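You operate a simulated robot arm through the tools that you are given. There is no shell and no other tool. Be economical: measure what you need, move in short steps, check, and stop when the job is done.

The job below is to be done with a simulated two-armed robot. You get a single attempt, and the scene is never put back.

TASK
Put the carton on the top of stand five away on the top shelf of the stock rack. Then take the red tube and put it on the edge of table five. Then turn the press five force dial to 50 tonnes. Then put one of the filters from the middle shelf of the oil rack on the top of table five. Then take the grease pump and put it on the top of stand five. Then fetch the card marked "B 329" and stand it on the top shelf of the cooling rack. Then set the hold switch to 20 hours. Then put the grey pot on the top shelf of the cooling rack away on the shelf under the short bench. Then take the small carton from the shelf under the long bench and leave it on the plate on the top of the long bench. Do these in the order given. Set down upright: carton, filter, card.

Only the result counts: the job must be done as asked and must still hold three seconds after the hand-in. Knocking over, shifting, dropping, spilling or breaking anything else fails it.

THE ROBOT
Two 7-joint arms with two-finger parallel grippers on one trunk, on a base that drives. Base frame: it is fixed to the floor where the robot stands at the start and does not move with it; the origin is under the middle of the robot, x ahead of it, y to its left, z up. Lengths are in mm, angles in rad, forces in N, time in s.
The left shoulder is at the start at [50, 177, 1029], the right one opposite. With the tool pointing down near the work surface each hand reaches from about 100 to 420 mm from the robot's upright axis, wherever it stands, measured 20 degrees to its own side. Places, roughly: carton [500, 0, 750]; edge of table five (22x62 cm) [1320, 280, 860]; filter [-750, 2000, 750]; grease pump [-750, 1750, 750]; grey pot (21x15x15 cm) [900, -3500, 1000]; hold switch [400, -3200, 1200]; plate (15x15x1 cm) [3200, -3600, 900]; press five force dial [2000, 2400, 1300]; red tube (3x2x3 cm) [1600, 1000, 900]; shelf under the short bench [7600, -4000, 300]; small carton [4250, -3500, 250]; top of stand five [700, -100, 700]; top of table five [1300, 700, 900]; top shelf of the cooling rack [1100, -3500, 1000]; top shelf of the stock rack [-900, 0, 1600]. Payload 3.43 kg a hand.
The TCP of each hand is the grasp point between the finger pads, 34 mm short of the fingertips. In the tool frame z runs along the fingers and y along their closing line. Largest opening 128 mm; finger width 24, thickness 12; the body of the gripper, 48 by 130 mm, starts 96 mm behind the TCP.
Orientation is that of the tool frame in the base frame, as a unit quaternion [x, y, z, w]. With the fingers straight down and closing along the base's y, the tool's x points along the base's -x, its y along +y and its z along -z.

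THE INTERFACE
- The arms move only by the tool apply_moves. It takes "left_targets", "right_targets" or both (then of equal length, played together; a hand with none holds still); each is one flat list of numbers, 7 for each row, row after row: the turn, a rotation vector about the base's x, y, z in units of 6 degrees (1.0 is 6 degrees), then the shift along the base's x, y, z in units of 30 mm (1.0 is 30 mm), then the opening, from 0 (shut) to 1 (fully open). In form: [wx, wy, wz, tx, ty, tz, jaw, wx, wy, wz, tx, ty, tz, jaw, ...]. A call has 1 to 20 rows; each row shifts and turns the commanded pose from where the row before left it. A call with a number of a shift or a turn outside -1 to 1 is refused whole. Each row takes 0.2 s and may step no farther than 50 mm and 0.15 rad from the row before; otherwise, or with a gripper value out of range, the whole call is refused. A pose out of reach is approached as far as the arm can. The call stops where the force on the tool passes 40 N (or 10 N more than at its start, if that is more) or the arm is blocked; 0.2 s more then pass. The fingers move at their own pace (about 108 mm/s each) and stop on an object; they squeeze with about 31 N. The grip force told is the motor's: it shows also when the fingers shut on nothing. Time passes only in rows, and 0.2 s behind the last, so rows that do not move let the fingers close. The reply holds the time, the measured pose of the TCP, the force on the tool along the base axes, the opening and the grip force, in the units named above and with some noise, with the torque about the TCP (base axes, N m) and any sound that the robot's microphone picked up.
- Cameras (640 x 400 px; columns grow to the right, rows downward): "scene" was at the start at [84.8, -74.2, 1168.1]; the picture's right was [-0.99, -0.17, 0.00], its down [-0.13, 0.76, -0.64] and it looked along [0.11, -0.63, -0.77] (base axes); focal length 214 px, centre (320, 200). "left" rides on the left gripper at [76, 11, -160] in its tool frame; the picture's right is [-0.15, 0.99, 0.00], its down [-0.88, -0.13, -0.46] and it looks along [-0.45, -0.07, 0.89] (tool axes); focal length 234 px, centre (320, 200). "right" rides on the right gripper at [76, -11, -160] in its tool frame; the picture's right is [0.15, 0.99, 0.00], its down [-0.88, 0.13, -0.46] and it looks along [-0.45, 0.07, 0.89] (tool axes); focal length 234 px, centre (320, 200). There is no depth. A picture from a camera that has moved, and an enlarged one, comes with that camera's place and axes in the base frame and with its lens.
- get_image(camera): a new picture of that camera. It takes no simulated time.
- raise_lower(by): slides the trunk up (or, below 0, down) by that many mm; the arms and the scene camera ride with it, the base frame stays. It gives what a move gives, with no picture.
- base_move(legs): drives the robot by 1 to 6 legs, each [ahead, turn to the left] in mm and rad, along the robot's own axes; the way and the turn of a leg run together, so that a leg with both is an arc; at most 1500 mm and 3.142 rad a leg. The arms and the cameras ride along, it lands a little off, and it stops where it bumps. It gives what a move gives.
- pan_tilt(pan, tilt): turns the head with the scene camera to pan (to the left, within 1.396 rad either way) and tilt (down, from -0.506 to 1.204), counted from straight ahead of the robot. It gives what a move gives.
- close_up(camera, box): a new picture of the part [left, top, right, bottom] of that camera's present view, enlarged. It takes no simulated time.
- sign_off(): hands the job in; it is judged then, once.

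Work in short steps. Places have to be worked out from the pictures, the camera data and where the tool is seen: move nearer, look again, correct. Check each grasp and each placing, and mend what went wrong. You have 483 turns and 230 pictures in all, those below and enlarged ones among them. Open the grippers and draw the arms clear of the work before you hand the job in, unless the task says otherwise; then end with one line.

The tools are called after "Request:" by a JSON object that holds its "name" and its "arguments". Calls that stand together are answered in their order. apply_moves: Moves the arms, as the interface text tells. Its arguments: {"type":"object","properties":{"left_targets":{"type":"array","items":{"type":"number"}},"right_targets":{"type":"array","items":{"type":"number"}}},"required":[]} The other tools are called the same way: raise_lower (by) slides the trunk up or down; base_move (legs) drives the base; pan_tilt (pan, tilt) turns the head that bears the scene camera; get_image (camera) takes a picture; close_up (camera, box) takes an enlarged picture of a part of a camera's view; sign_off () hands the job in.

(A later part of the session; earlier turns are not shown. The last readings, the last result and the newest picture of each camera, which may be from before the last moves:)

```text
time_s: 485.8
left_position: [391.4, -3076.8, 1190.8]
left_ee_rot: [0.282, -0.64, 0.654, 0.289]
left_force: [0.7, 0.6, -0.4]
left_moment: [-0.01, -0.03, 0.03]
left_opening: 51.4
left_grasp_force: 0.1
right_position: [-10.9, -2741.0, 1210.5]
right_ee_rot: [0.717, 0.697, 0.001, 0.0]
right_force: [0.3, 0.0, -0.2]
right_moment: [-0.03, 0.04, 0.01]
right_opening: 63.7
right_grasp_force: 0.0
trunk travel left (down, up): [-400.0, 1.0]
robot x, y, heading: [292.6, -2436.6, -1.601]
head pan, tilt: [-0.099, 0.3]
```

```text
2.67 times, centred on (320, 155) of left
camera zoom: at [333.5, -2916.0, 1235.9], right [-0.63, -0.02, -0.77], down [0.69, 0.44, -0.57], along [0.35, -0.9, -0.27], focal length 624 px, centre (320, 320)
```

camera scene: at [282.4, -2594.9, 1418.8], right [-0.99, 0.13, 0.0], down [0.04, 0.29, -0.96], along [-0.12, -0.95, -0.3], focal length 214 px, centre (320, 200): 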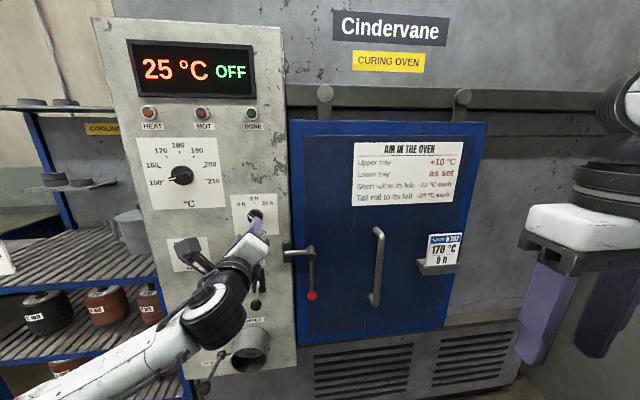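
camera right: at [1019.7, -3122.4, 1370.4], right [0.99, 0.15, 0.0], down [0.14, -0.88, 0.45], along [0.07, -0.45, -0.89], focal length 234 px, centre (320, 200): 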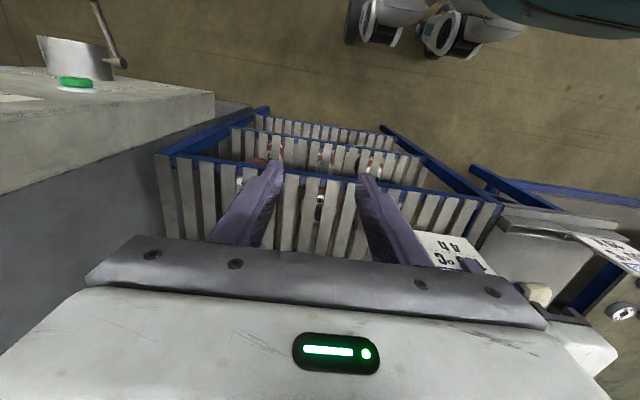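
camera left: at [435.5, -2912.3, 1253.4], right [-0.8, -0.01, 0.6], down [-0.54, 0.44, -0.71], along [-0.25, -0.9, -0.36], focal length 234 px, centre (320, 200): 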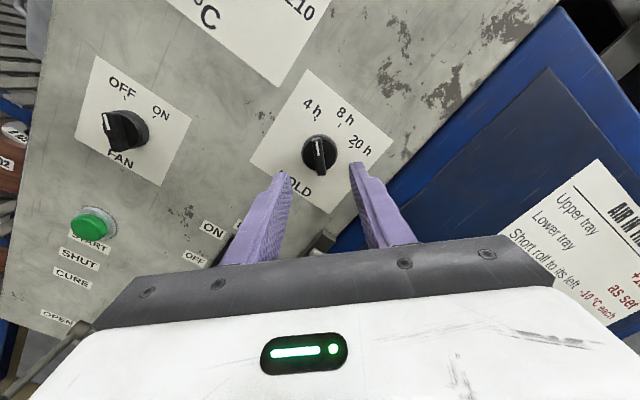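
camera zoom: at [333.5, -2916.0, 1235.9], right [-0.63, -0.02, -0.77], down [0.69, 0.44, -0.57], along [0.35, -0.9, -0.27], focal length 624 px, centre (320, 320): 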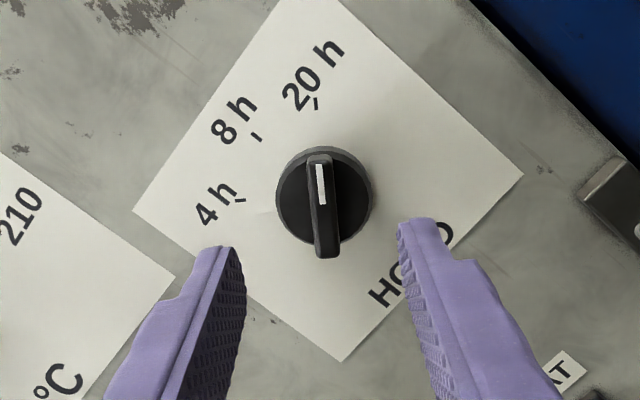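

HOLD is set to 20 h. Next the grey pot (knob near [900, −3494, 1138]). I back off, undo the roll, and pitch the left hand 45° down at z≈1260.

Request:
{"name": "base_move", "arguments": {"legs": [[-60, 0]]}}

Request:
{"name": "apply_moves", "arguments": {"left_targets": [0, 1, 0, 0, 0, 0, 0.5, 0, 1, 0, 0, 0, 0, 0.5, 0, 1, 0, 0, 0, 0, 0.5, 0, 1, 0, 0, 0, 0, 0.5, 0, 1, 0, 0, 0, 0, 0.5, 0, 1, 0, 0, 0, 0, 0.5, 0, 1, 0, 0, 0, 0.2, 0.5, 0.94, 0, 0, 0.3, 0, 0.25, 0.5, 0.94, 0, 0, 0.3, 0, 0.25, 0.5, 0.94, 0, 0, 0.3, 0, 0.25, 0.5, 0.94, 0, 0, 0.3, 0, 0.25, 0.5, 0.94, 0, 0, 0.3, 0, 0.25, 0.5, 0.94, 0, 0, 0.3, 0, 0.25, 0.5, 0.94, 0, 0, 0.3, 0, 0.25, 0.5, 0.94, 0, 0, 0.3, 0, 0.25, 0.5]}}

Request:
{"name": "base_move", "arguments": {"legs": [[0, 1.571], [385, 0], [0, -1.54]]}}

Request:
{"name": "get_image", "arguments": {"camera": "scene"}}

```text
time_s: 486.8
left_position: [394.1, -3016.7, 1191.7]
left_ee_rot: [0.282, -0.641, 0.652, 0.29]
left_force: [0.2, 0.1, 0.4]
left_moment: [0.01, 0.0, 0.01]
left_opening: 51.1
left_grasp_force: 0.1
right_position: [-9.8, -2683.3, 1210.2]
right_ee_rot: [0.717, 0.697, 0.002, 0.0]
right_force: [0.3, 0.5, -0.5]
right_moment: [-0.03, -0.03, -0.01]
right_opening: 64.1
right_grasp_force: 0.0
trunk travel left (down, up): [-400.0, 1.0]
robot x, y, heading: [296.5, -2377.4, -1.599]
head pan, tilt: [-0.099, 0.3]
```

```text
time_s: 490.0
left_position: [465.7, -3017.9, 1256.7]
left_ee_rot: [0.652, -0.652, 0.279, 0.27]
left_force: [0.0, -1.3, -0.1]
left_moment: [0.02, 0.01, 0.01]
left_opening: 64.0
left_grasp_force: 0.1
right_position: [-9.7, -2684.6, 1210.8]
right_ee_rot: [0.716, 0.698, 0.001, 0.0]
right_force: [-0.1, 0.1, 0.0]
right_moment: [0.02, -0.02, 0.01]
right_opening: 63.9
right_grasp_force: 0.1
trunk travel left (down, up): [-400.0, 1.0]
robot x, y, heading: [295.0, -2375.4, -1.601]
head pan, tilt: [-0.099, 0.3]
```

```text
time_s: 500.0
left_position: [848.6, -3040.9, 1257.9]
left_ee_rot: [-0.648, 0.655, -0.278, -0.271]
left_force: [0.3, -0.1, 0.0]
left_moment: [-0.01, 0.04, -0.01]
left_opening: 63.8
left_grasp_force: 0.0
right_position: [375.2, -2700.4, 1210.7]
right_ee_rot: [0.721, 0.693, 0.001, 0.001]
right_force: [0.0, 0.3, -0.3]
right_moment: [0.0, -0.01, -0.01]
right_opening: 64.0
right_grasp_force: 0.0
trunk travel left (down, up): [-400.0, 1.0]
robot x, y, heading: [684.3, -2401.2, -1.605]
head pan, tilt: [-0.099, 0.3]
```

```text
67 pictures are left
camera scene: at [670.7, -2556.8, 1418.8], right [-0.99, 0.14, 0.0], down [0.04, 0.29, -0.96], along [-0.13, -0.95, -0.3], focal length 214 px, centre (320, 200)
```

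scene: 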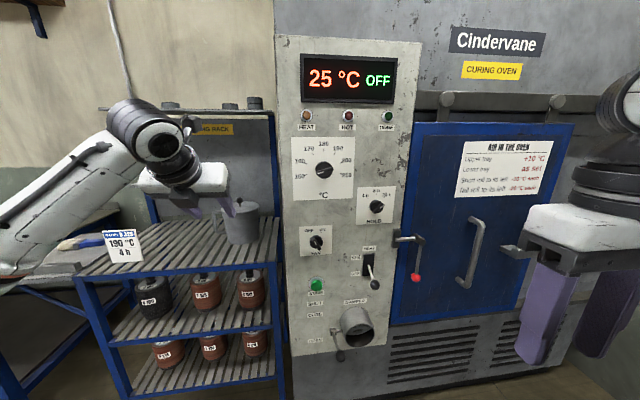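

The card still stands. I straighten the heading, retract the right hand from the oven, and shift the left hand to x≈900.

Request:
{"name": "base_move", "arguments": {"legs": [[0, 0.034]]}}

Request:
{"name": "apply_moves", "arguments": {"left_targets": [0, 0, 0, 0.6, 0, 0, 0.6, 0, 0, 0, 0.6, 0, 0, 0.6, 0, 0, 0, 0.6, 0, 0, 0.6, 0, 0, 0, 0.6, 0, 0, 0.6, 0, 0, 0, 0, 0, 0, 0.6], "right_targets": [0, 0, 0, 0, 0.9, 0, 0.5, 0, 0, 0, 0, 0.9, 0, 0.5, 0, 0, 0, 0, 0.9, 0, 0.5, 0, 0, 0, 0, 0.9, 0, 0.5, 0, 0, 0, 0, 0.9, 0, 0.5]}}

Request:
{"name": "get_image", "arguments": {"camera": "left"}}

```text
time_s: 500.8
left_position: [868.6, -3035.4, 1256.9]
left_ee_rot: [0.659, -0.644, 0.283, 0.267]
left_force: [-0.2, -0.4, -0.1]
left_moment: [0.02, -0.01, 0.0]
left_opening: 63.8
left_grasp_force: 0.1
right_position: [386.7, -2711.3, 1210.2]
right_ee_rot: [0.708, 0.706, 0.0, 0.0]
right_force: [0.1, 0.6, 0.7]
right_moment: [-0.02, 0.01, 0.01]
right_opening: 63.9
right_grasp_force: 0.2
trunk travel left (down, up): [-400.0, 1.0]
robot x, y, heading: [682.7, -2397.0, -1.576]
head pan, tilt: [-0.099, 0.3]
```

```text
time_s: 502.0
left_position: [940.5, -3035.3, 1257.3]
left_ee_rot: [0.659, -0.644, 0.283, 0.267]
left_force: [-0.2, 0.2, -0.6]
left_moment: [-0.01, 0.01, 0.02]
left_opening: 76.8
left_grasp_force: 0.0
right_position: [387.2, -2575.5, 1209.5]
right_ee_rot: [0.708, 0.706, 0.002, 0.0]
right_force: [-0.7, 0.6, 0.9]
right_moment: [-0.03, -0.02, -0.01]
right_opening: 64.2
right_grasp_force: 0.1
trunk travel left (down, up): [-400.0, 1.0]
robot x, y, heading: [683.7, -2395.7, -1.573]
head pan, tilt: [-0.099, 0.3]
```

```text
66 pictures are left
camera left: at [926.5, -2974.8, 1422.4], right [-0.99, 0.07, -0.12], down [0.11, 0.94, -0.31], along [0.09, -0.32, -0.94], focal length 234 px, centre (320, 200)
```

left: 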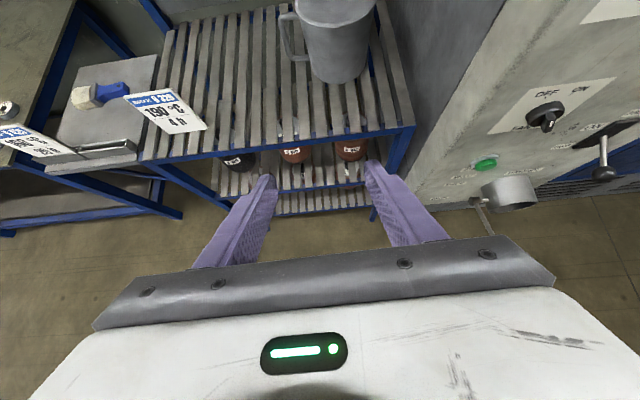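

I shift 40 mm in −x and drive 390 mm ahead, keeping above the pot's height.

Request:
{"name": "apply_moves", "arguments": {"left_targets": [0, 0, 0, -0.7, 0, 0, 0.6, 0, 0, 0, -0.6, 0, 0, 0.6]}}

Request:
{"name": "base_move", "arguments": {"legs": [[390, 0]]}}

Request:
{"name": "get_image", "arguments": {"camera": "left"}}

Request:
{"name": "get_image", "arguments": {"camera": "scene"}}

```text
time_s: 502.6
left_position: [901.8, -3036.2, 1256.2]
left_ee_rot: [0.66, -0.642, 0.284, 0.267]
left_force: [-0.2, -0.5, -0.3]
left_moment: [0.0, -0.01, 0.0]
left_opening: 77.2
left_grasp_force: 0.0
right_position: [389.1, -2576.1, 1209.8]
right_ee_rot: [0.709, 0.705, 0.001, 0.0]
right_force: [0.5, 1.2, -0.3]
right_moment: [0.02, -0.01, 0.01]
right_opening: 64.2
right_grasp_force: 0.1
trunk travel left (down, up): [-400.0, 1.0]
robot x, y, heading: [684.9, -2396.0, -1.576]
head pan, tilt: [-0.099, 0.3]
```

```text
time_s: 505.0
left_position: [899.3, -3425.5, 1257.2]
left_ee_rot: [0.659, -0.643, 0.283, 0.267]
left_force: [-0.6, -0.3, 0.2]
left_moment: [0.02, 0.0, -0.04]
left_opening: 76.9
left_grasp_force: 0.1
right_position: [385.9, -2965.4, 1209.4]
right_ee_rot: [0.708, 0.706, 0.003, 0.0]
right_force: [-0.1, 0.1, 1.2]
right_moment: [-0.04, -0.01, 0.02]
right_opening: 63.9
right_grasp_force: 0.1
trunk travel left (down, up): [-400.0, 1.0]
robot x, y, heading: [679.8, -2788.2, -1.578]
head pan, tilt: [-0.099, 0.3]
```

```text
65 pictures are left
camera left: at [885.1, -3364.5, 1421.7], right [-0.99, 0.07, -0.12], down [0.11, 0.94, -0.31], along [0.09, -0.32, -0.94], focal length 234 px, centre (320, 200)
```

left: 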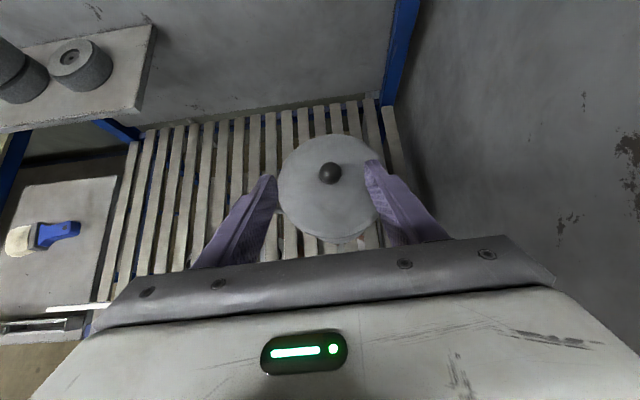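

```text
64 pictures are left
camera scene: at [674.0, -2946.5, 1418.7], right [-0.99, 0.11, 0.0], down [0.03, 0.29, -0.96], along [-0.1, -0.95, -0.3], focal length 214 px, centre (320, 200)
```

scene: 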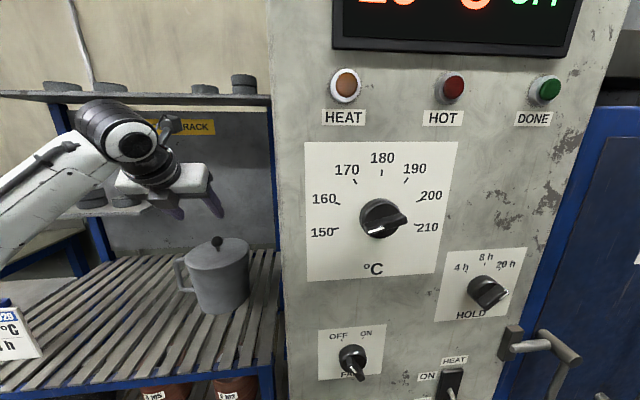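

Knob centre at [897, −3502, 1132]. I drive 45 mm closer and descend to straddle it.

Request:
{"name": "base_move", "arguments": {"legs": [[45, 0]]}}

Request:
{"name": "apply_moves", "arguments": {"left_targets": [0, 0, 0, -0.05, -0.35, -0.5, 0.5, 0, 0, 0, 0, -0.35, -0.8, 0.5, 0, 0, 0, 0, 0, -0.8, 0.5, 0, 0, 0, 0, 0, -0.8, 0.5, 0, 0, 0, 0, 0, -0.5, 0.5]}}

Request:
{"name": "get_image", "arguments": {"camera": "left"}}

Request:
{"name": "close_up", "arguments": {"camera": "scene", "box": [120, 180, 280, 280]}}

```text
time_s: 505.9
left_position: [898.5, -3471.5, 1256.2]
left_ee_rot: [0.659, -0.644, 0.282, 0.267]
left_force: [0.0, -0.5, -0.2]
left_moment: [0.03, 0.0, 0.05]
left_opening: 76.8
left_grasp_force: 0.1
right_position: [386.2, -3010.6, 1209.8]
right_ee_rot: [0.71, 0.705, 0.001, -0.001]
right_force: [0.5, -1.0, -0.1]
right_moment: [0.06, 0.02, -0.01]
right_opening: 63.7
right_grasp_force: 0.1
trunk travel left (down, up): [-400.0, 1.0]
robot x, y, heading: [682.4, -2828.5, -1.576]
head pan, tilt: [-0.099, 0.3]
```

```text
time_s: 507.1
left_position: [896.4, -3489.8, 1154.6]
left_ee_rot: [0.659, -0.644, 0.283, 0.267]
left_force: [-0.3, -0.1, 0.2]
left_moment: [-0.01, 0.01, 0.02]
left_opening: 63.8
left_grasp_force: 0.1
right_position: [385.2, -3009.6, 1210.6]
right_ee_rot: [0.71, 0.704, 0.002, 0.0]
right_force: [-0.1, -0.5, -0.4]
right_moment: [-0.01, -0.02, -0.02]
right_opening: 64.2
right_grasp_force: 0.0
trunk travel left (down, up): [-400.0, 1.0]
robot x, y, heading: [681.9, -2825.9, -1.577]
head pan, tilt: [-0.099, 0.3]
```

```text
63 pictures are left
camera left: at [881.5, -3430.7, 1319.9], right [-0.99, 0.08, -0.12], down [0.11, 0.94, -0.31], along [0.09, -0.32, -0.94], focal length 234 px, centre (320, 200)
```

left: 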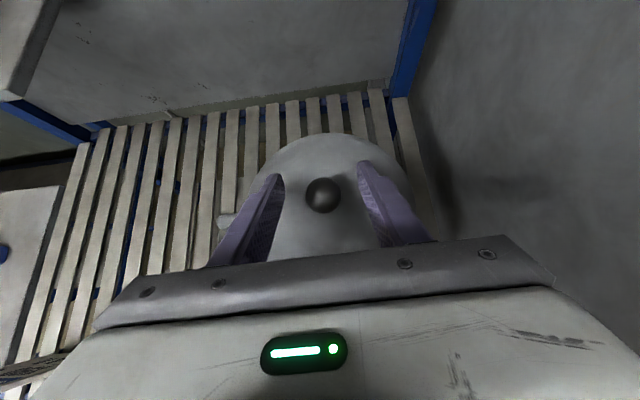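

```text
4.00 times, centred on (200, 230) of scene
camera zoom: at [673.6, -2991.4, 1418.8], right [-0.99, 0.11, 0.0], down [0.03, 0.29, -0.96], along [-0.1, -0.95, -0.3], focal length 858 px, centre (800, 80)
```

zoom: 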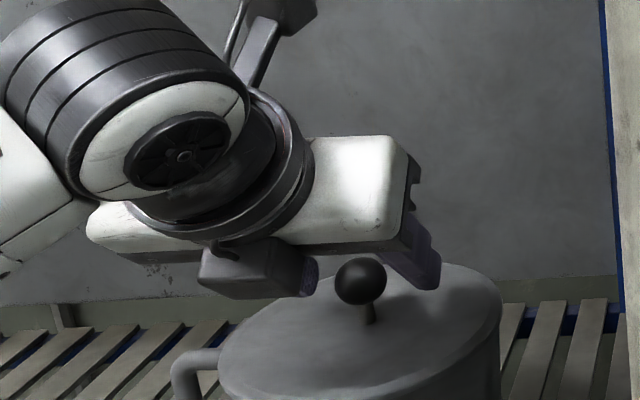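

The knob sits slightly below the axis; I lower 14 mm and close on it.

Request:
{"name": "apply_moves", "arguments": {"left_targets": [0, 0, 0, 0, -0.05, -0.47, 0.5, 0, 0, 0, 0, 0, 0, 0, 0, 0, 0, 0, 0, 0, 0, 0, 0, 0, 0, 0, 0, 0, 0, 0, 0, 0, 0, 0, 0]}}

Request:
{"name": "close_up", "arguments": {"camera": "left", "box": [220, 110, 420, 260]}}

```text
time_s: 508.3
left_position: [894.4, -3492.1, 1144.9]
left_ee_rot: [0.657, -0.644, 0.285, 0.27]
left_force: [-8.4, -3.1, 15.1]
left_moment: [-0.2, 0.17, -0.08]
left_opening: 28.8
left_grasp_force: 31.6
right_position: [382.6, -3007.4, 1210.4]
right_ee_rot: [0.71, 0.705, 0.001, -0.001]
right_force: [0.0, 0.0, -0.5]
right_moment: [0.01, 0.0, 0.0]
right_opening: 63.8
right_grasp_force: 0.0
trunk travel left (down, up): [-400.0, 1.0]
robot x, y, heading: [679.2, -2830.5, -1.579]
head pan, tilt: [-0.099, 0.3]
```

```text
2.67 times, centred on (320, 185) of left
camera zoom: at [880.3, -3430.5, 1309.2], right [-0.99, 0.08, -0.12], down [0.11, 0.94, -0.32], along [0.09, -0.33, -0.94], focal length 624 px, centre (320, 240)
```

zoom: 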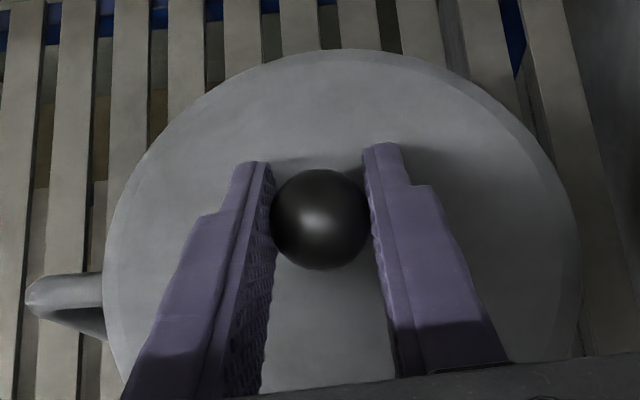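

Ball gripped; tips lightly touch the lid. I lift 8 mm and read the weight.

Request:
{"name": "apply_moves", "arguments": {"left_targets": [0, 0, 0, 0, 0, 0.2, 0, 0, 0, 0, 0, 0, 0.2, 0, 0, 0, 0, 0, 0, 0, 0]}}

Request:
{"name": "close_up", "arguments": {"camera": "scene", "box": [120, 200, 290, 330]}}

```text
time_s: 509.1
left_position: [897.7, -3493.5, 1151.5]
left_ee_rot: [0.659, -0.644, 0.282, 0.266]
left_force: [0.4, -0.2, -1.0]
left_moment: [-0.01, 0.04, -0.01]
left_opening: 28.5
left_grasp_force: 30.8
right_position: [385.4, -3008.4, 1210.3]
right_ee_rot: [0.71, 0.704, 0.001, 0.0]
right_force: [-0.3, -0.4, 1.0]
right_moment: [0.01, -0.03, 0.04]
right_opening: 63.9
right_grasp_force: 0.0
trunk travel left (down, up): [-400.0, 1.0]
robot x, y, heading: [681.1, -2829.0, -1.579]
head pan, tilt: [-0.099, 0.3]
heard: snap
```

```text
3.08 times, centred on (205, 265) of scene
camera zoom: at [673.5, -2991.5, 1418.7], right [-0.99, 0.11, 0.0], down [0.03, 0.29, -0.96], along [-0.1, -0.95, -0.3], focal length 660 px, centre (674, 0)
```

zoom: 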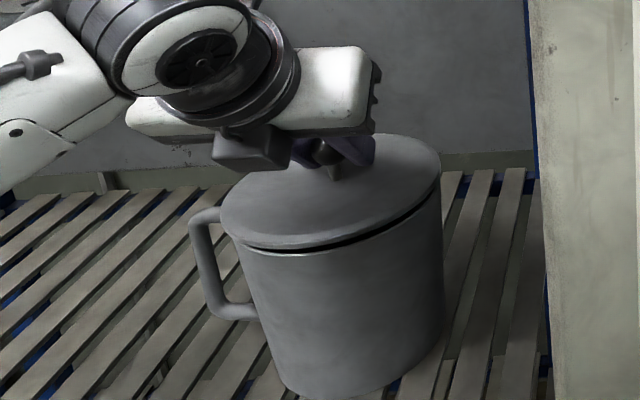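

A snap: the lid came loose from the pot, so the knob is not for carrying. I seat the lid back down with a light push.

Request:
{"name": "apply_moves", "arguments": {"left_targets": [0, 0, 0, 0, 0, -0.2, 0, 0, 0, 0, 0, 0, -0.2, 0, 0, 0, 0, 0, 0, 0, 0]}}

Request:
{"name": "close_up", "arguments": {"camera": "scene", "box": [120, 200, 290, 330]}}

```text
time_s: 509.9
left_position: [896.3, -3492.8, 1143.1]
left_ee_rot: [0.658, -0.643, 0.285, 0.27]
left_force: [-1.7, -2.0, 10.6]
left_moment: [0.12, -0.09, 0.01]
left_opening: 28.5
left_grasp_force: 30.7
right_position: [385.7, -3009.6, 1210.7]
right_ee_rot: [0.71, 0.705, 0.001, 0.0]
right_force: [0.1, 0.1, 1.4]
right_moment: [0.01, 0.0, -0.05]
right_opening: 64.1
right_grasp_force: 0.1
trunk travel left (down, up): [-400.0, 1.0]
robot x, y, heading: [683.0, -2829.7, -1.578]
head pan, tilt: [-0.099, 0.3]
```

```text
3.08 times, centred on (205, 265) of scene
camera zoom: at [673.1, -2990.5, 1419.1], right [-0.99, 0.11, 0.0], down [0.03, 0.29, -0.96], along [-0.1, -0.95, -0.29], focal length 660 px, centre (674, 0)
```

zoom: 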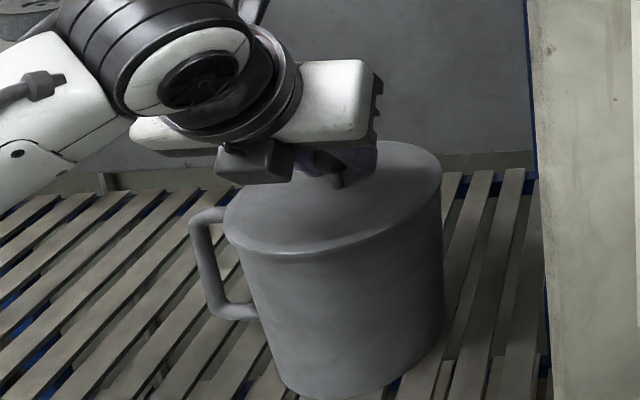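

Lid seated. I press a little more in case it clicks back.

Request:
{"name": "apply_moves", "arguments": {"left_targets": [0, 0, 0, 0, 0, -0.1, 0, 0, 0, 0, 0, 0, 0, 0]}}

```text
time_s: 510.5
left_position: [896.6, -3492.5, 1143.4]
left_ee_rot: [0.657, -0.642, 0.287, 0.271]
left_force: [1.7, -5.6, 23.7]
left_moment: [-0.16, 0.21, -0.14]
left_opening: 28.6
left_grasp_force: 30.8
right_position: [385.0, -3008.0, 1210.7]
right_ee_rot: [0.71, 0.704, 0.001, 0.0]
right_force: [0.4, -0.2, -0.5]
right_moment: [0.02, 0.04, -0.02]
right_opening: 64.0
right_grasp_force: 0.1
trunk travel left (down, up): [-400.0, 1.0]
robot x, y, heading: [680.8, -2830.3, -1.577]
head pan, tilt: [-0.099, 0.3]
```

Lid is back in place. I release the knob and retreat along the hand's axis; the pot will be carried by its handle (bar near [1016, −3500, 1042]).

Request:
{"name": "apply_moves", "arguments": {"left_targets": [0, 0, 0, 0, 0, 0.15, 0, 0, 0, 0, 0, 0, 0, 0.3, 0, 0, 0, 0, 0, 0, 0.5, 0, 0, 0, 0, 0, 0, 0.5, 0, 0, 0, 0, 0.5, 0.5, 0.5, 0, 0, 0, 0, 0.7, 0.7, 0.5, 0, 0, 0, 0, 0.7, 0.7, 0.5, 0, 0, 0, 0, 0.7, 0.7, 0.5]}}

Request:
{"name": "base_move", "arguments": {"legs": [[-400, 0]]}}

Request:
{"name": "get_image", "arguments": {"camera": "scene"}}

```text
time_s: 512.3
left_position: [896.6, -3413.4, 1220.1]
left_ee_rot: [0.659, -0.644, 0.282, 0.267]
left_force: [0.2, 0.6, -0.4]
left_moment: [0.0, 0.0, 0.02]
left_opening: 63.9
left_grasp_force: 0.1
right_position: [385.1, -3010.0, 1209.1]
right_ee_rot: [0.709, 0.705, 0.001, 0.0]
right_force: [0.4, 0.0, 0.0]
right_moment: [-0.03, 0.01, 0.01]
right_opening: 64.0
right_grasp_force: 0.1
trunk travel left (down, up): [-400.0, 1.0]
robot x, y, heading: [682.2, -2827.2, -1.579]
head pan, tilt: [-0.099, 0.3]
```

```text
time_s: 514.9
left_position: [901.5, -3005.8, 1220.0]
left_ee_rot: [0.66, -0.642, 0.283, 0.267]
left_force: [0.5, 0.6, 0.4]
left_moment: [-0.01, -0.01, 0.02]
left_opening: 64.0
left_grasp_force: 0.0
right_position: [388.3, -2603.4, 1210.3]
right_ee_rot: [0.707, 0.707, 0.001, 0.0]
right_force: [0.1, 0.0, 0.0]
right_moment: [0.01, -0.02, 0.01]
right_opening: 64.0
right_grasp_force: 0.1
trunk travel left (down, up): [-400.0, 1.0]
robot x, y, heading: [683.4, -2422.5, -1.574]
head pan, tilt: [-0.099, 0.3]
```

```text
58 pictures are left
camera scene: at [676.2, -2583.7, 1418.9], right [-0.99, 0.1, 0.0], down [0.03, 0.29, -0.96], along [-0.1, -0.95, -0.3], focal length 214 px, centre (320, 200)
```

scene: 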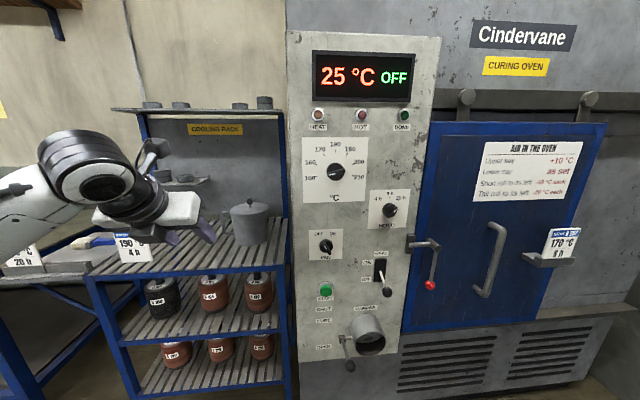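

The card still stands. I S-curve forward so that the hand lines up with the handle.

Request:
{"name": "base_move", "arguments": {"legs": [[214, 0.56], [214, -0.557]]}}

Request:
{"name": "get_image", "arguments": {"camera": "left"}}

Request:
{"name": "get_image", "arguments": {"camera": "scene"}}

```text
time_s: 518.4
left_position: [1021.7, -3411.8, 1219.9]
left_ee_rot: [0.662, -0.641, 0.284, 0.266]
left_force: [0.4, -0.3, 0.0]
left_moment: [0.0, -0.02, 0.03]
left_opening: 64.2
left_grasp_force: 0.0
right_position: [506.1, -3010.9, 1209.8]
right_ee_rot: [0.705, 0.709, 0.003, -0.001]
right_force: [-0.9, -0.7, -0.3]
right_moment: [0.0, 0.0, -0.02]
right_opening: 64.0
right_grasp_force: 0.1
trunk travel left (down, up): [-400.0, 1.0]
robot x, y, heading: [801.5, -2828.5, -1.57]
head pan, tilt: [-0.099, 0.3]
```

```text
57 pictures are left
camera left: at [1007.1, -3351.8, 1385.2], right [-0.99, 0.06, -0.12], down [0.1, 0.95, -0.31], along [0.09, -0.32, -0.94], focal length 234 px, centre (320, 200)
```

left: 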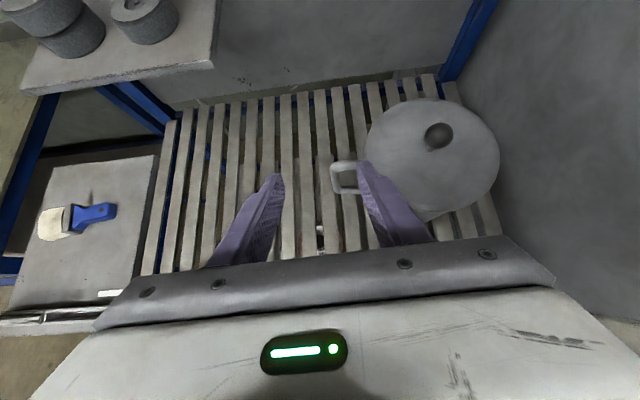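

```text
56 pictures are left
camera scene: at [794.1, -2990.6, 1418.7], right [-1.0, 0.1, 0.0], down [0.03, 0.29, -0.96], along [-0.09, -0.95, -0.3], focal length 214 px, centre (320, 200)
```

scene: 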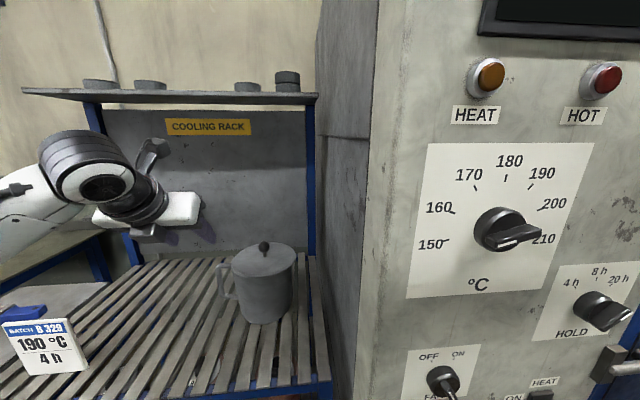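

The handle bar is at about [1012, −3500]. I close the jaw to 42 mm and move to a standoff in front of it.

Request:
{"name": "apply_moves", "arguments": {"left_targets": [0, 0, 0, -0.065, -0.28, -0.88, 0.33, 0, 0, 0, -0.065, -0.28, -0.88, 0.33, 0, 0, 0, -0.065, -0.28, -0.88, 0.33, 0, 0, 0, -0.065, -0.28, -0.88, 0.33, 0, 0, 0, -0.065, -0.28, -0.88, 0.33]}}

Request:
{"name": "close_up", "arguments": {"camera": "left", "box": [240, 100, 440, 250]}}

Request:
{"name": "get_image", "arguments": {"camera": "scene"}}

```text
time_s: 519.6
left_position: [1011.9, -3452.7, 1087.1]
left_ee_rot: [0.662, -0.641, 0.283, 0.266]
left_force: [-0.1, -0.2, 0.4]
left_moment: [-0.02, 0.0, 0.0]
left_opening: 42.2
left_grasp_force: 0.1
right_position: [506.2, -3011.3, 1210.6]
right_ee_rot: [0.706, 0.709, 0.002, -0.001]
right_force: [-0.3, -0.1, -0.8]
right_moment: [0.03, 0.0, -0.01]
right_opening: 63.9
right_grasp_force: 0.0
trunk travel left (down, up): [-400.0, 1.0]
robot x, y, heading: [802.4, -2828.3, -1.569]
head pan, tilt: [-0.099, 0.3]
```

```text
2.67 times, centred on (340, 175) of left
camera zoom: at [997.1, -3393.8, 1252.3], right [-0.99, 0.06, -0.12], down [0.1, 0.95, -0.31], along [0.09, -0.32, -0.94], focal length 624 px, centre (267, 267)
```

zoom: 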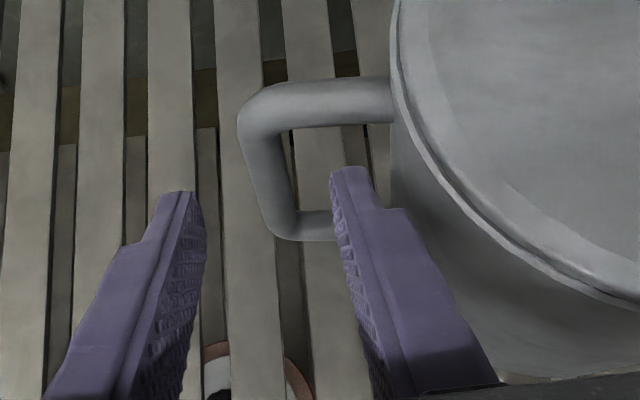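

```text
54 pictures are left
camera scene: at [794.5, -2990.4, 1418.8], right [-1.0, 0.1, 0.0], down [0.03, 0.29, -0.96], along [-0.09, -0.95, -0.3], focal length 214 px, centre (320, 200)
```

scene: 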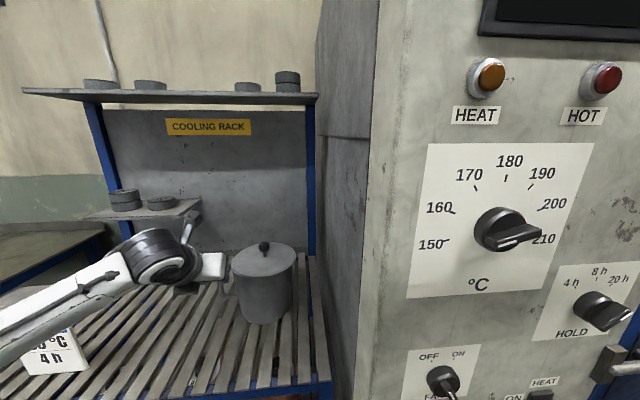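

The elbow comes near the card, so I back the base 90 mm and will extend the arm instead, keeping the elbow farther out.

Request:
{"name": "base_move", "arguments": {"legs": [[-90, 0]]}}

Request:
{"name": "apply_moves", "arguments": {"left_targets": [0, 0, 0, 0.1, -0.75, 0, 0.33, 0, 0, 0, 0, -0.75, 0, 0.33, 0, 0, 0, 0, -0.75, 0, 0.33, 0, 0, 0, 0, -0.75, 0, 0.33]}}

Request:
{"name": "get_image", "arguments": {"camera": "scene"}}

Request:
{"name": "close_up", "arguments": {"camera": "left", "box": [240, 100, 440, 250]}}

```text
time_s: 520.7
left_position: [1012.7, -3363.8, 1087.7]
left_ee_rot: [0.662, -0.641, 0.284, 0.265]
left_force: [-0.8, 0.3, 1.4]
left_moment: [0.0, 0.0, -0.01]
left_opening: 41.9
left_grasp_force: 0.1
right_position: [506.4, -2920.8, 1209.3]
right_ee_rot: [0.705, 0.709, 0.001, 0.0]
right_force: [0.3, -0.5, -0.3]
right_moment: [-0.02, 0.0, -0.03]
right_opening: 63.9
right_grasp_force: 0.1
trunk travel left (down, up): [-400.0, 1.0]
robot x, y, heading: [800.4, -2739.4, -1.567]
head pan, tilt: [-0.099, 0.3]
```

```text
time_s: 521.7
left_position: [1015.4, -3454.2, 1086.8]
left_ee_rot: [0.662, -0.64, 0.284, 0.265]
left_force: [0.1, -0.3, 0.0]
left_moment: [0.03, 0.01, 0.01]
left_opening: 41.9
left_grasp_force: 0.1
right_position: [507.0, -2922.9, 1210.2]
right_ee_rot: [0.705, 0.71, 0.002, 0.0]
right_force: [-0.5, -0.9, 0.6]
right_moment: [0.01, 0.0, 0.0]
right_opening: 64.0
right_grasp_force: 0.0
trunk travel left (down, up): [-400.0, 1.0]
robot x, y, heading: [797.8, -2737.0, -1.566]
head pan, tilt: [-0.099, 0.3]
```

```text
53 pictures are left
camera scene: at [794.0, -2901.0, 1418.8], right [-1.0, 0.09, 0.0], down [0.03, 0.29, -0.96], along [-0.09, -0.95, -0.3], focal length 214 px, centre (320, 200)
```

scene: 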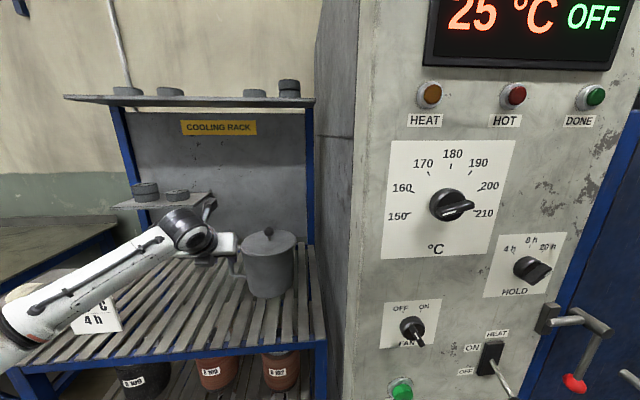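

```text
2.67 times, centred on (340, 175) of left
camera zoom: at [1000.7, -3393.8, 1252.6], right [-0.99, 0.06, -0.12], down [0.1, 0.95, -0.31], along [0.09, -0.32, -0.94], focal length 624 px, centre (267, 267)
```

zoom: 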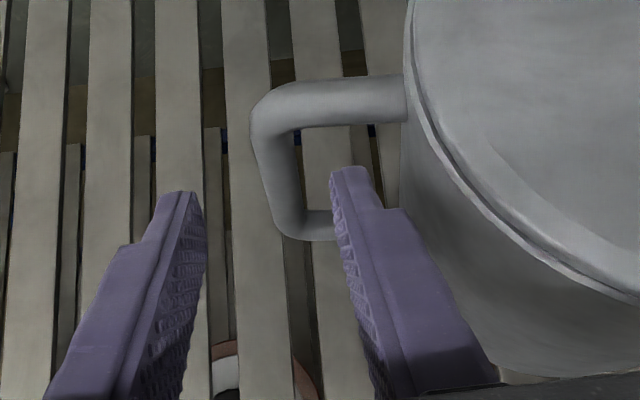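

Elbow is now well clear of the card. The bar is nearly centred; I shift 3 mm and advance 60 mm so one finger enters the loop.

Request:
{"name": "apply_moves", "arguments": {"left_targets": [0, 0, 0, -0.1, -0.47, -0.47, 0.33, 0, 0, 0, 0, -0.47, -0.47, 0.33, 0, 0, 0, 0, -0.47, -0.47, 0.33]}}

Request:
{"name": "close_up", "arguments": {"camera": "left", "box": [240, 100, 440, 250]}}

```text
time_s: 522.5
left_position: [1013.7, -3495.2, 1043.5]
left_ee_rot: [0.662, -0.641, 0.284, 0.266]
left_force: [-0.6, -0.3, 0.8]
left_moment: [-0.03, -0.02, -0.03]
left_opening: 42.1
left_grasp_force: 0.1
right_position: [506.9, -2922.2, 1208.9]
right_ee_rot: [0.704, 0.71, 0.002, 0.0]
right_force: [0.6, -0.3, 0.2]
right_moment: [-0.02, 0.07, -0.03]
right_opening: 64.2
right_grasp_force: 0.0
trunk travel left (down, up): [-400.0, 1.0]
robot x, y, heading: [802.3, -2735.9, -1.563]
head pan, tilt: [-0.099, 0.3]
```

```text
2.67 times, centred on (340, 175) of left
camera zoom: at [997.8, -3435.6, 1209.1], right [-0.99, 0.06, -0.12], down [0.1, 0.95, -0.31], along [0.09, -0.32, -0.94], focal length 624 px, centre (267, 267)
```

zoom: 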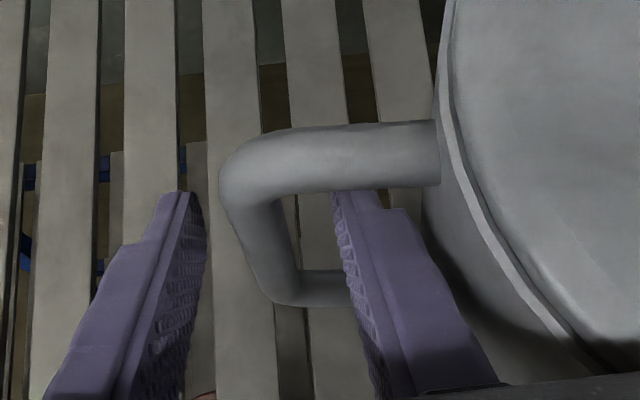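

One finger is inside the loop, the other outside. I close on the bar.

Request:
{"name": "apply_moves", "arguments": {"left_targets": [0, 0, 0, 0, 0, 0, 0, 0, 0, 0, 0, 0, 0, 0, 0, 0, 0, 0, 0, 0, 0]}}

Request:
{"name": "apply_moves", "arguments": {"left_targets": [0, 0, 0, 0, 0, 0.2, 0, 0, 0, 0, 0, 0, 0.2, 0, 0, 0, 0, 0, 0, 0, 0]}}

Request:
{"name": "get_image", "arguments": {"camera": "scene"}}

```text
time_s: 523.3
left_position: [1012.3, -3495.8, 1045.0]
left_ee_rot: [0.663, -0.64, 0.284, 0.266]
left_force: [0.7, -0.3, 1.5]
left_moment: [0.07, 0.68, 0.09]
left_opening: 13.6
left_grasp_force: 31.1
right_position: [505.9, -2923.1, 1210.9]
right_ee_rot: [0.704, 0.71, 0.002, 0.001]
right_force: [-0.5, 0.2, -0.5]
right_moment: [-0.02, -0.01, -0.01]
right_opening: 64.1
right_grasp_force: 0.0
trunk travel left (down, up): [-400.0, 1.0]
robot x, y, heading: [800.1, -2742.1, -1.568]
head pan, tilt: [-0.099, 0.3]
```

```text
time_s: 524.1
left_position: [1012.1, -3495.1, 1054.5]
left_ee_rot: [0.663, -0.64, 0.284, 0.263]
left_force: [1.2, 0.2, -5.4]
left_moment: [0.02, -0.6, 0.01]
left_opening: 13.7
left_grasp_force: 31.3
right_position: [505.8, -2923.5, 1210.2]
right_ee_rot: [0.704, 0.71, 0.002, 0.0]
right_force: [0.3, 0.5, 0.7]
right_moment: [0.02, -0.03, -0.02]
right_opening: 64.1
right_grasp_force: 0.0
trunk travel left (down, up): [-400.0, 1.0]
robot x, y, heading: [803.4, -2738.2, -1.564]
head pan, tilt: [-0.099, 0.3]
```

```text
50 pictures are left
camera scene: at [794.4, -2901.5, 1418.7], right [-1.0, 0.09, 0.0], down [0.03, 0.3, -0.96], along [-0.09, -0.95, -0.3], focal length 214 px, centre (320, 200)
```

scene: 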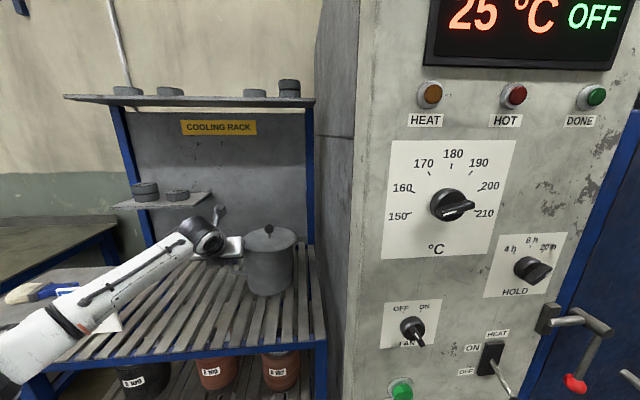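

The pot lifts nearly level (5.4 N, 0.6 N·m held). I lift another 60 mm and check tilt.

Request:
{"name": "apply_moves", "arguments": {"left_targets": [0, 0, 0, 0, 0, 0.5, 0, 0, 0, 0, 0, 0, 0.5, 0, 0, 0, 0, 0, 0, 0.5, 0, 0, 0, 0, 0, 0, 0.5, 0, 0, 0, 0, 0, 0, 0, 0]}}

Request:
{"name": "close_up", "arguments": {"camera": "scene", "box": [40, 170, 330, 370]}}

```text
time_s: 525.3
left_position: [1012.6, -3495.6, 1115.8]
left_ee_rot: [0.662, -0.641, 0.283, 0.265]
left_force: [0.5, 0.3, -4.6]
left_moment: [-0.01, -0.56, 0.02]
left_opening: 13.6
left_grasp_force: 30.9
right_position: [505.5, -2921.7, 1210.5]
right_ee_rot: [0.705, 0.709, 0.002, 0.0]
right_force: [-0.5, 0.0, 0.3]
right_moment: [0.0, -0.01, 0.01]
right_opening: 64.1
right_grasp_force: 0.2
trunk travel left (down, up): [-400.0, 1.0]
robot x, y, heading: [797.0, -2738.4, -1.565]
head pan, tilt: [-0.099, 0.3]
```

```text
2.00 times, centred on (185, 270) of scene
camera zoom: at [794.4, -2901.6, 1418.7], right [-1.0, 0.09, 0.0], down [0.03, 0.3, -0.95], along [-0.09, -0.95, -0.3], focal length 429 px, centre (590, 60)
```

zoom: 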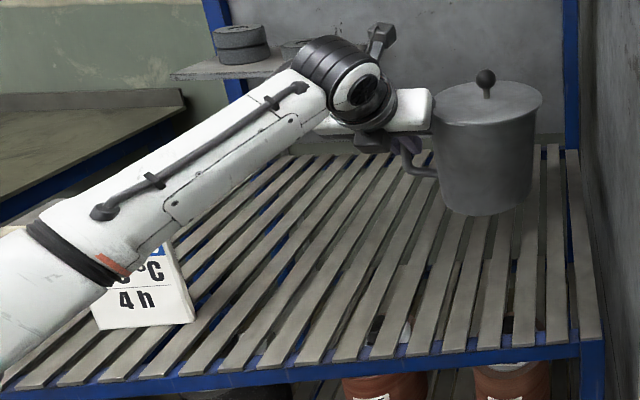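

Level and secure. I back straight off 600 mm and turn left to face +x.

Request:
{"name": "base_move", "arguments": {"legs": [[-600, 0], [0, 1.565]]}}

Request:
{"name": "pan_tilt", "arguments": {"pan": -0.2, "tilt": 0.2}}

Request:
{"name": "get_image", "arguments": {"camera": "scene"}}

```text
time_s: 532.5
left_position: [1557.9, -1937.5, 1114.8]
left_ee_rot: [0.922, 0.007, 0.388, -0.01]
left_force: [0.6, 0.4, -5.1]
left_moment: [0.54, -0.01, 0.01]
left_opening: 13.8
left_grasp_force: 31.1
right_position: [977.8, -2435.1, 1209.6]
right_ee_rot: [0.004, 1.0, 0.001, -0.002]
right_force: [0.4, 0.3, 0.6]
right_moment: [-0.01, 0.06, 0.0]
right_opening: 63.8
right_grasp_force: 0.0
trunk travel left (down, up): [-400.0, 1.0]
robot x, y, heading: [799.8, -2135.5, -0.01]
head pan, tilt: [-0.099, 0.3]
```

```text
time_s: 533.1
left_position: [1560.1, -1936.9, 1115.7]
left_ee_rot: [0.921, 0.009, 0.389, -0.011]
left_force: [0.0, 0.8, -5.3]
left_moment: [0.56, 0.02, 0.01]
left_opening: 13.7
left_grasp_force: 31.4
right_position: [978.0, -2435.3, 1210.5]
right_ee_rot: [0.004, 1.0, 0.0, -0.002]
right_force: [0.1, 0.3, 0.2]
right_moment: [0.0, -0.02, 0.0]
right_opening: 64.1
right_grasp_force: 0.0
trunk travel left (down, up): [-400.0, 1.0]
robot x, y, heading: [800.0, -2135.1, -0.006]
head pan, tilt: [-0.201, 0.201]
```

```text
48 pictures are left
camera scene: at [962.4, -2156.3, 1427.9], right [-0.21, -0.98, 0.0], down [-0.2, 0.04, -0.98], along [0.96, -0.2, -0.2], focal length 214 px, centre (320, 200)
```

scene: 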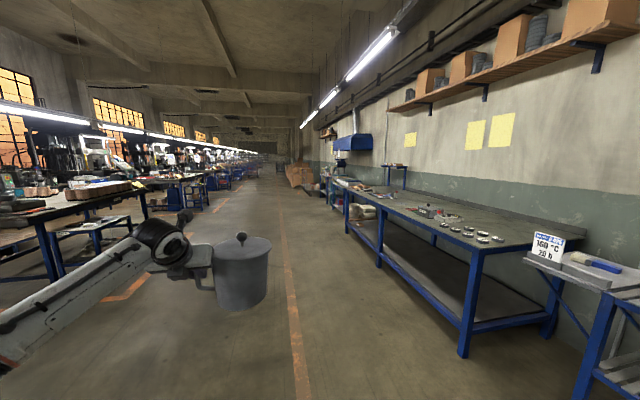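

The way is free. I drive 4500 mm along +x.

Request:
{"name": "base_move", "arguments": {"legs": [[1500, 0], [1500, 0], [1500, 0]]}}

Request:
{"name": "pan_tilt", "arguments": {"pan": -0.5, "tilt": 0.3}}

Request:
{"name": "get_image", "arguments": {"camera": "scene"}}

```text
time_s: 554.4
left_position: [6010.3, -1875.3, 1114.7]
left_ee_rot: [0.921, 0.026, 0.388, -0.018]
left_force: [-0.7, -0.8, -5.4]
left_moment: [0.59, 0.03, 0.0]
left_opening: 13.4
left_grasp_force: 31.3
right_position: [5450.9, -2394.5, 1209.4]
right_ee_rot: [-0.015, 1.0, 0.001, -0.002]
right_force: [-0.6, -0.4, 0.6]
right_moment: [0.01, 0.01, -0.01]
right_opening: 63.9
right_grasp_force: 0.1
trunk travel left (down, up): [-400.0, 1.0]
robot x, y, heading: [5256.5, -2103.6, 0.027]
head pan, tilt: [-0.201, 0.201]
```

```text
time_s: 555.2
left_position: [6010.8, -1875.3, 1115.2]
left_ee_rot: [0.921, 0.026, 0.388, -0.018]
left_force: [-0.1, 0.6, -5.3]
left_moment: [0.59, 0.04, -0.01]
left_opening: 13.6
left_grasp_force: 31.2
right_position: [5451.5, -2394.7, 1210.0]
right_ee_rot: [-0.014, 1.0, 0.001, -0.001]
right_force: [0.0, -0.1, -0.8]
right_moment: [-0.02, -0.01, 0.01]
right_opening: 64.2
right_grasp_force: 0.1
trunk travel left (down, up): [-400.0, 1.0]
robot x, y, heading: [5259.1, -2108.3, 0.03]
head pan, tilt: [-0.499, 0.3]
```

```text
47 pictures are left
camera scene: at [5414.7, -2143.6, 1418.7], right [-0.45, -0.89, 0.0], down [-0.26, 0.13, -0.96], along [0.85, -0.43, -0.3], focal length 214 px, centre (320, 200)
```

scene: 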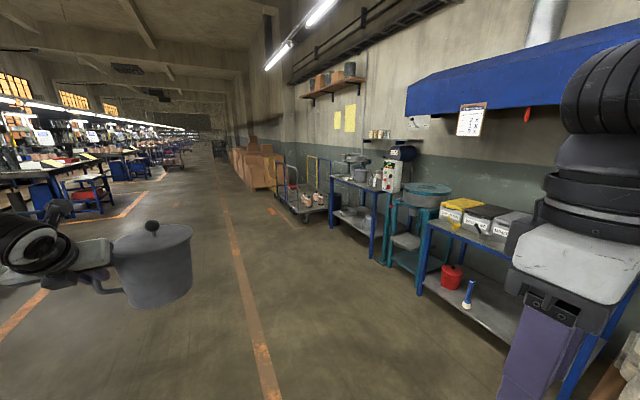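

The short bench seems to be the blue one at mid-right. I zoom in.

Request:
{"name": "close_up", "arguments": {"camera": "scene", "box": [310, 130, 470, 270]}}

```text
2.86 times, centred on (390, 200) of scene
camera zoom: at [5414.7, -2143.6, 1418.7], right [-0.45, -0.89, 0.0], down [-0.26, 0.13, -0.96], along [0.85, -0.43, -0.3], focal length 613 px, centre (120, 200)
```

zoom: 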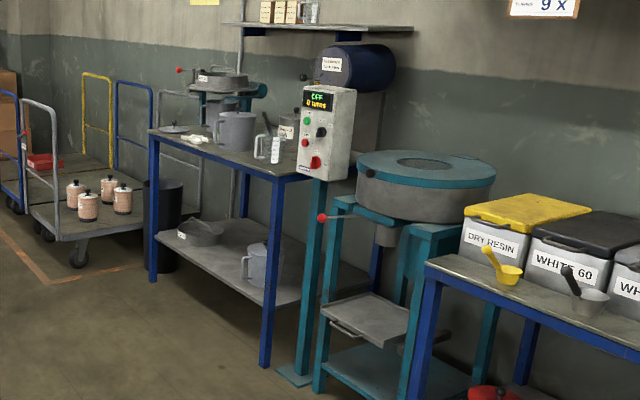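

The short bench front is at y≈−3680, x 7130–8060; its lower shelf is free around x 7430–7700. I drive to x≈7423 and turn right to face it.

Request:
{"name": "base_move", "arguments": {"legs": [[1500, -0.03], [660, 0], [0, -1.571], [500, 0]]}}

Request:
{"name": "pan_tilt", "arguments": {"pan": 0, "tilt": 0.5}}

Request:
{"name": "get_image", "arguments": {"camera": "scene"}}

```text
time_s: 572.6
left_position: [7609.4, -3378.3, 1115.9]
left_ee_rot: [-0.645, 0.658, -0.277, -0.273]
left_force: [-0.3, -1.2, -4.6]
left_moment: [0.02, -0.57, 0.04]
left_opening: 13.4
left_grasp_force: 30.7
right_position: [7134.4, -2779.0, 1209.5]
right_ee_rot: [0.724, 0.69, 0.002, 0.0]
right_force: [-0.4, -0.4, -0.6]
right_moment: [0.06, 0.02, 0.03]
right_opening: 64.0
right_grasp_force: 0.1
trunk travel left (down, up): [-400.0, 1.0]
robot x, y, heading: [7440.8, -2608.6, -1.621]
head pan, tilt: [-0.499, 0.3]
```

```text
time_s: 573.5
left_position: [7609.9, -3378.4, 1116.2]
left_ee_rot: [-0.645, 0.659, -0.276, -0.273]
left_force: [-0.4, -0.1, -5.4]
left_moment: [-0.04, -0.55, -0.02]
left_opening: 13.4
left_grasp_force: 31.0
right_position: [7134.0, -2778.1, 1210.6]
right_ee_rot: [0.723, 0.691, 0.001, 0.0]
right_force: [0.4, -0.5, -0.5]
right_moment: [0.01, -0.01, -0.04]
right_opening: 64.1
right_grasp_force: 0.1
trunk travel left (down, up): [-400.0, 1.0]
robot x, y, heading: [7434.9, -2613.6, -1.614]
head pan, tilt: [0.0, 0.499]
```

```text
45 pictures are left
camera scene: at [7432.5, -2771.4, 1400.3], right [-1.0, 0.05, 0.0], down [0.02, 0.48, -0.88], along [-0.04, -0.88, -0.48], focal length 214 px, centre (320, 200)
```

scene: 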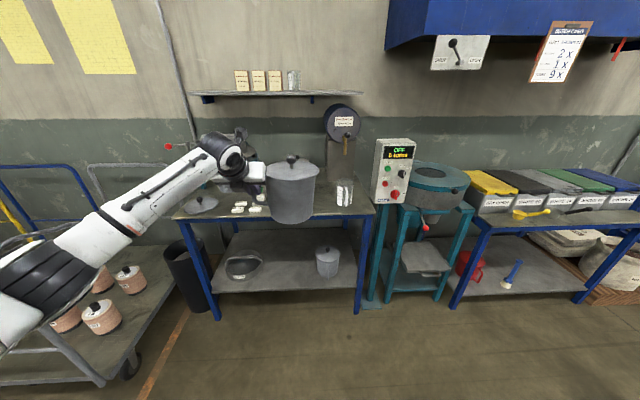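

I square the heading, lower the trunk fully, then bring the pot lower and closer in free space.

Request:
{"name": "base_move", "arguments": {"legs": [[0, 0.043]]}}

Request:
{"name": "raise_lower", "arguments": {"by": -399}}

Request:
{"name": "apply_moves", "arguments": {"left_targets": [0, 0, 0, 0, 0.55, -0.9, 0, 0, 0, 0, 0, 0.55, -0.9, 0, 0, 0, 0, 0, 0.55, -0.9, 0, 0, 0, 0, 0, 0.55, -0.9, 0, 0, 0, 0, 0, 0.55, -0.9, 0, 0, 0, 0, 0, 0.55, -0.9, 0, 0, 0, 0, 0, 0.55, -0.9, 0, 0, 0, 0, 0, 0.55, -0.9, 0, 0, 0, 0, 0, 0.55, -0.9, 0, 0, 0, 0, 0, 0.55, -0.9, 0]}}

Request:
{"name": "get_image", "arguments": {"camera": "scene"}}

```text
time_s: 574.3
left_position: [7642.7, -3370.6, 1115.2]
left_ee_rot: [0.658, -0.645, 0.281, 0.267]
left_force: [1.1, 0.4, -4.9]
left_moment: [-0.02, -0.54, 0.01]
left_opening: 13.7
left_grasp_force: 31.3
right_position: [7142.7, -2790.7, 1210.7]
right_ee_rot: [0.709, 0.705, 0.001, -0.001]
right_force: [0.3, 1.2, 0.2]
right_moment: [-0.02, -0.01, 0.0]
right_opening: 64.0
right_grasp_force: 0.1
trunk travel left (down, up): [-400.0, 1.0]
robot x, y, heading: [7438.1, -2613.9, -1.572]
head pan, tilt: [0.0, 0.499]
```

```text
time_s: 578.1
left_position: [7642.4, -3369.7, 716.4]
left_ee_rot: [0.658, -0.645, 0.282, 0.267]
left_force: [-0.8, 0.3, -4.7]
left_moment: [0.0, -0.57, 0.0]
left_opening: 13.3
left_grasp_force: 30.9
right_position: [7141.0, -2791.2, 810.5]
right_ee_rot: [0.709, 0.705, 0.002, -0.001]
right_force: [0.7, -0.7, 0.6]
right_moment: [0.0, -0.02, 0.01]
right_opening: 64.3
right_grasp_force: 0.1
trunk travel left (down, up): [-1.0, 400.0]
robot x, y, heading: [7437.9, -2611.5, -1.581]
head pan, tilt: [0.0, 0.499]
```

```text
time_s: 580.3
left_position: [7640.2, -3202.9, 447.0]
left_ee_rot: [0.659, -0.644, 0.283, 0.267]
left_force: [-0.1, -0.4, -4.3]
left_moment: [0.04, -0.51, 0.01]
left_opening: 13.6
left_grasp_force: 31.3
right_position: [7142.9, -2792.2, 811.1]
right_ee_rot: [0.709, 0.706, 0.002, -0.001]
right_force: [0.4, -0.1, 0.3]
right_moment: [-0.01, 0.01, 0.0]
right_opening: 64.0
right_grasp_force: 0.0
trunk travel left (down, up): [-1.0, 400.0]
robot x, y, heading: [7440.1, -2610.4, -1.575]
head pan, tilt: [0.0, 0.499]
```

```text
44 pictures are left
camera scene: at [7439.4, -2771.2, 1001.4], right [-1.0, 0.01, 0.0], down [0.0, 0.48, -0.88], along [-0.01, -0.88, -0.48], focal length 214 px, centre (320, 200)
```

scene: 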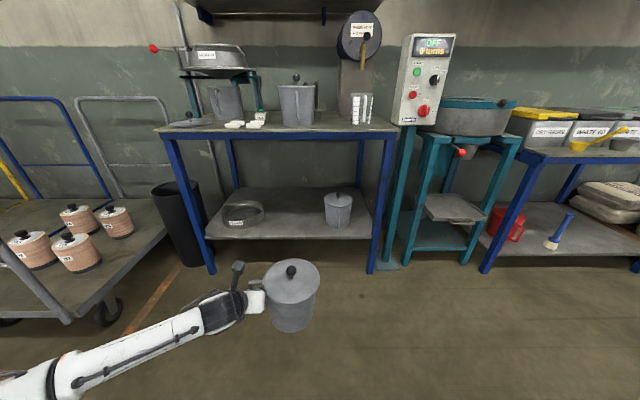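

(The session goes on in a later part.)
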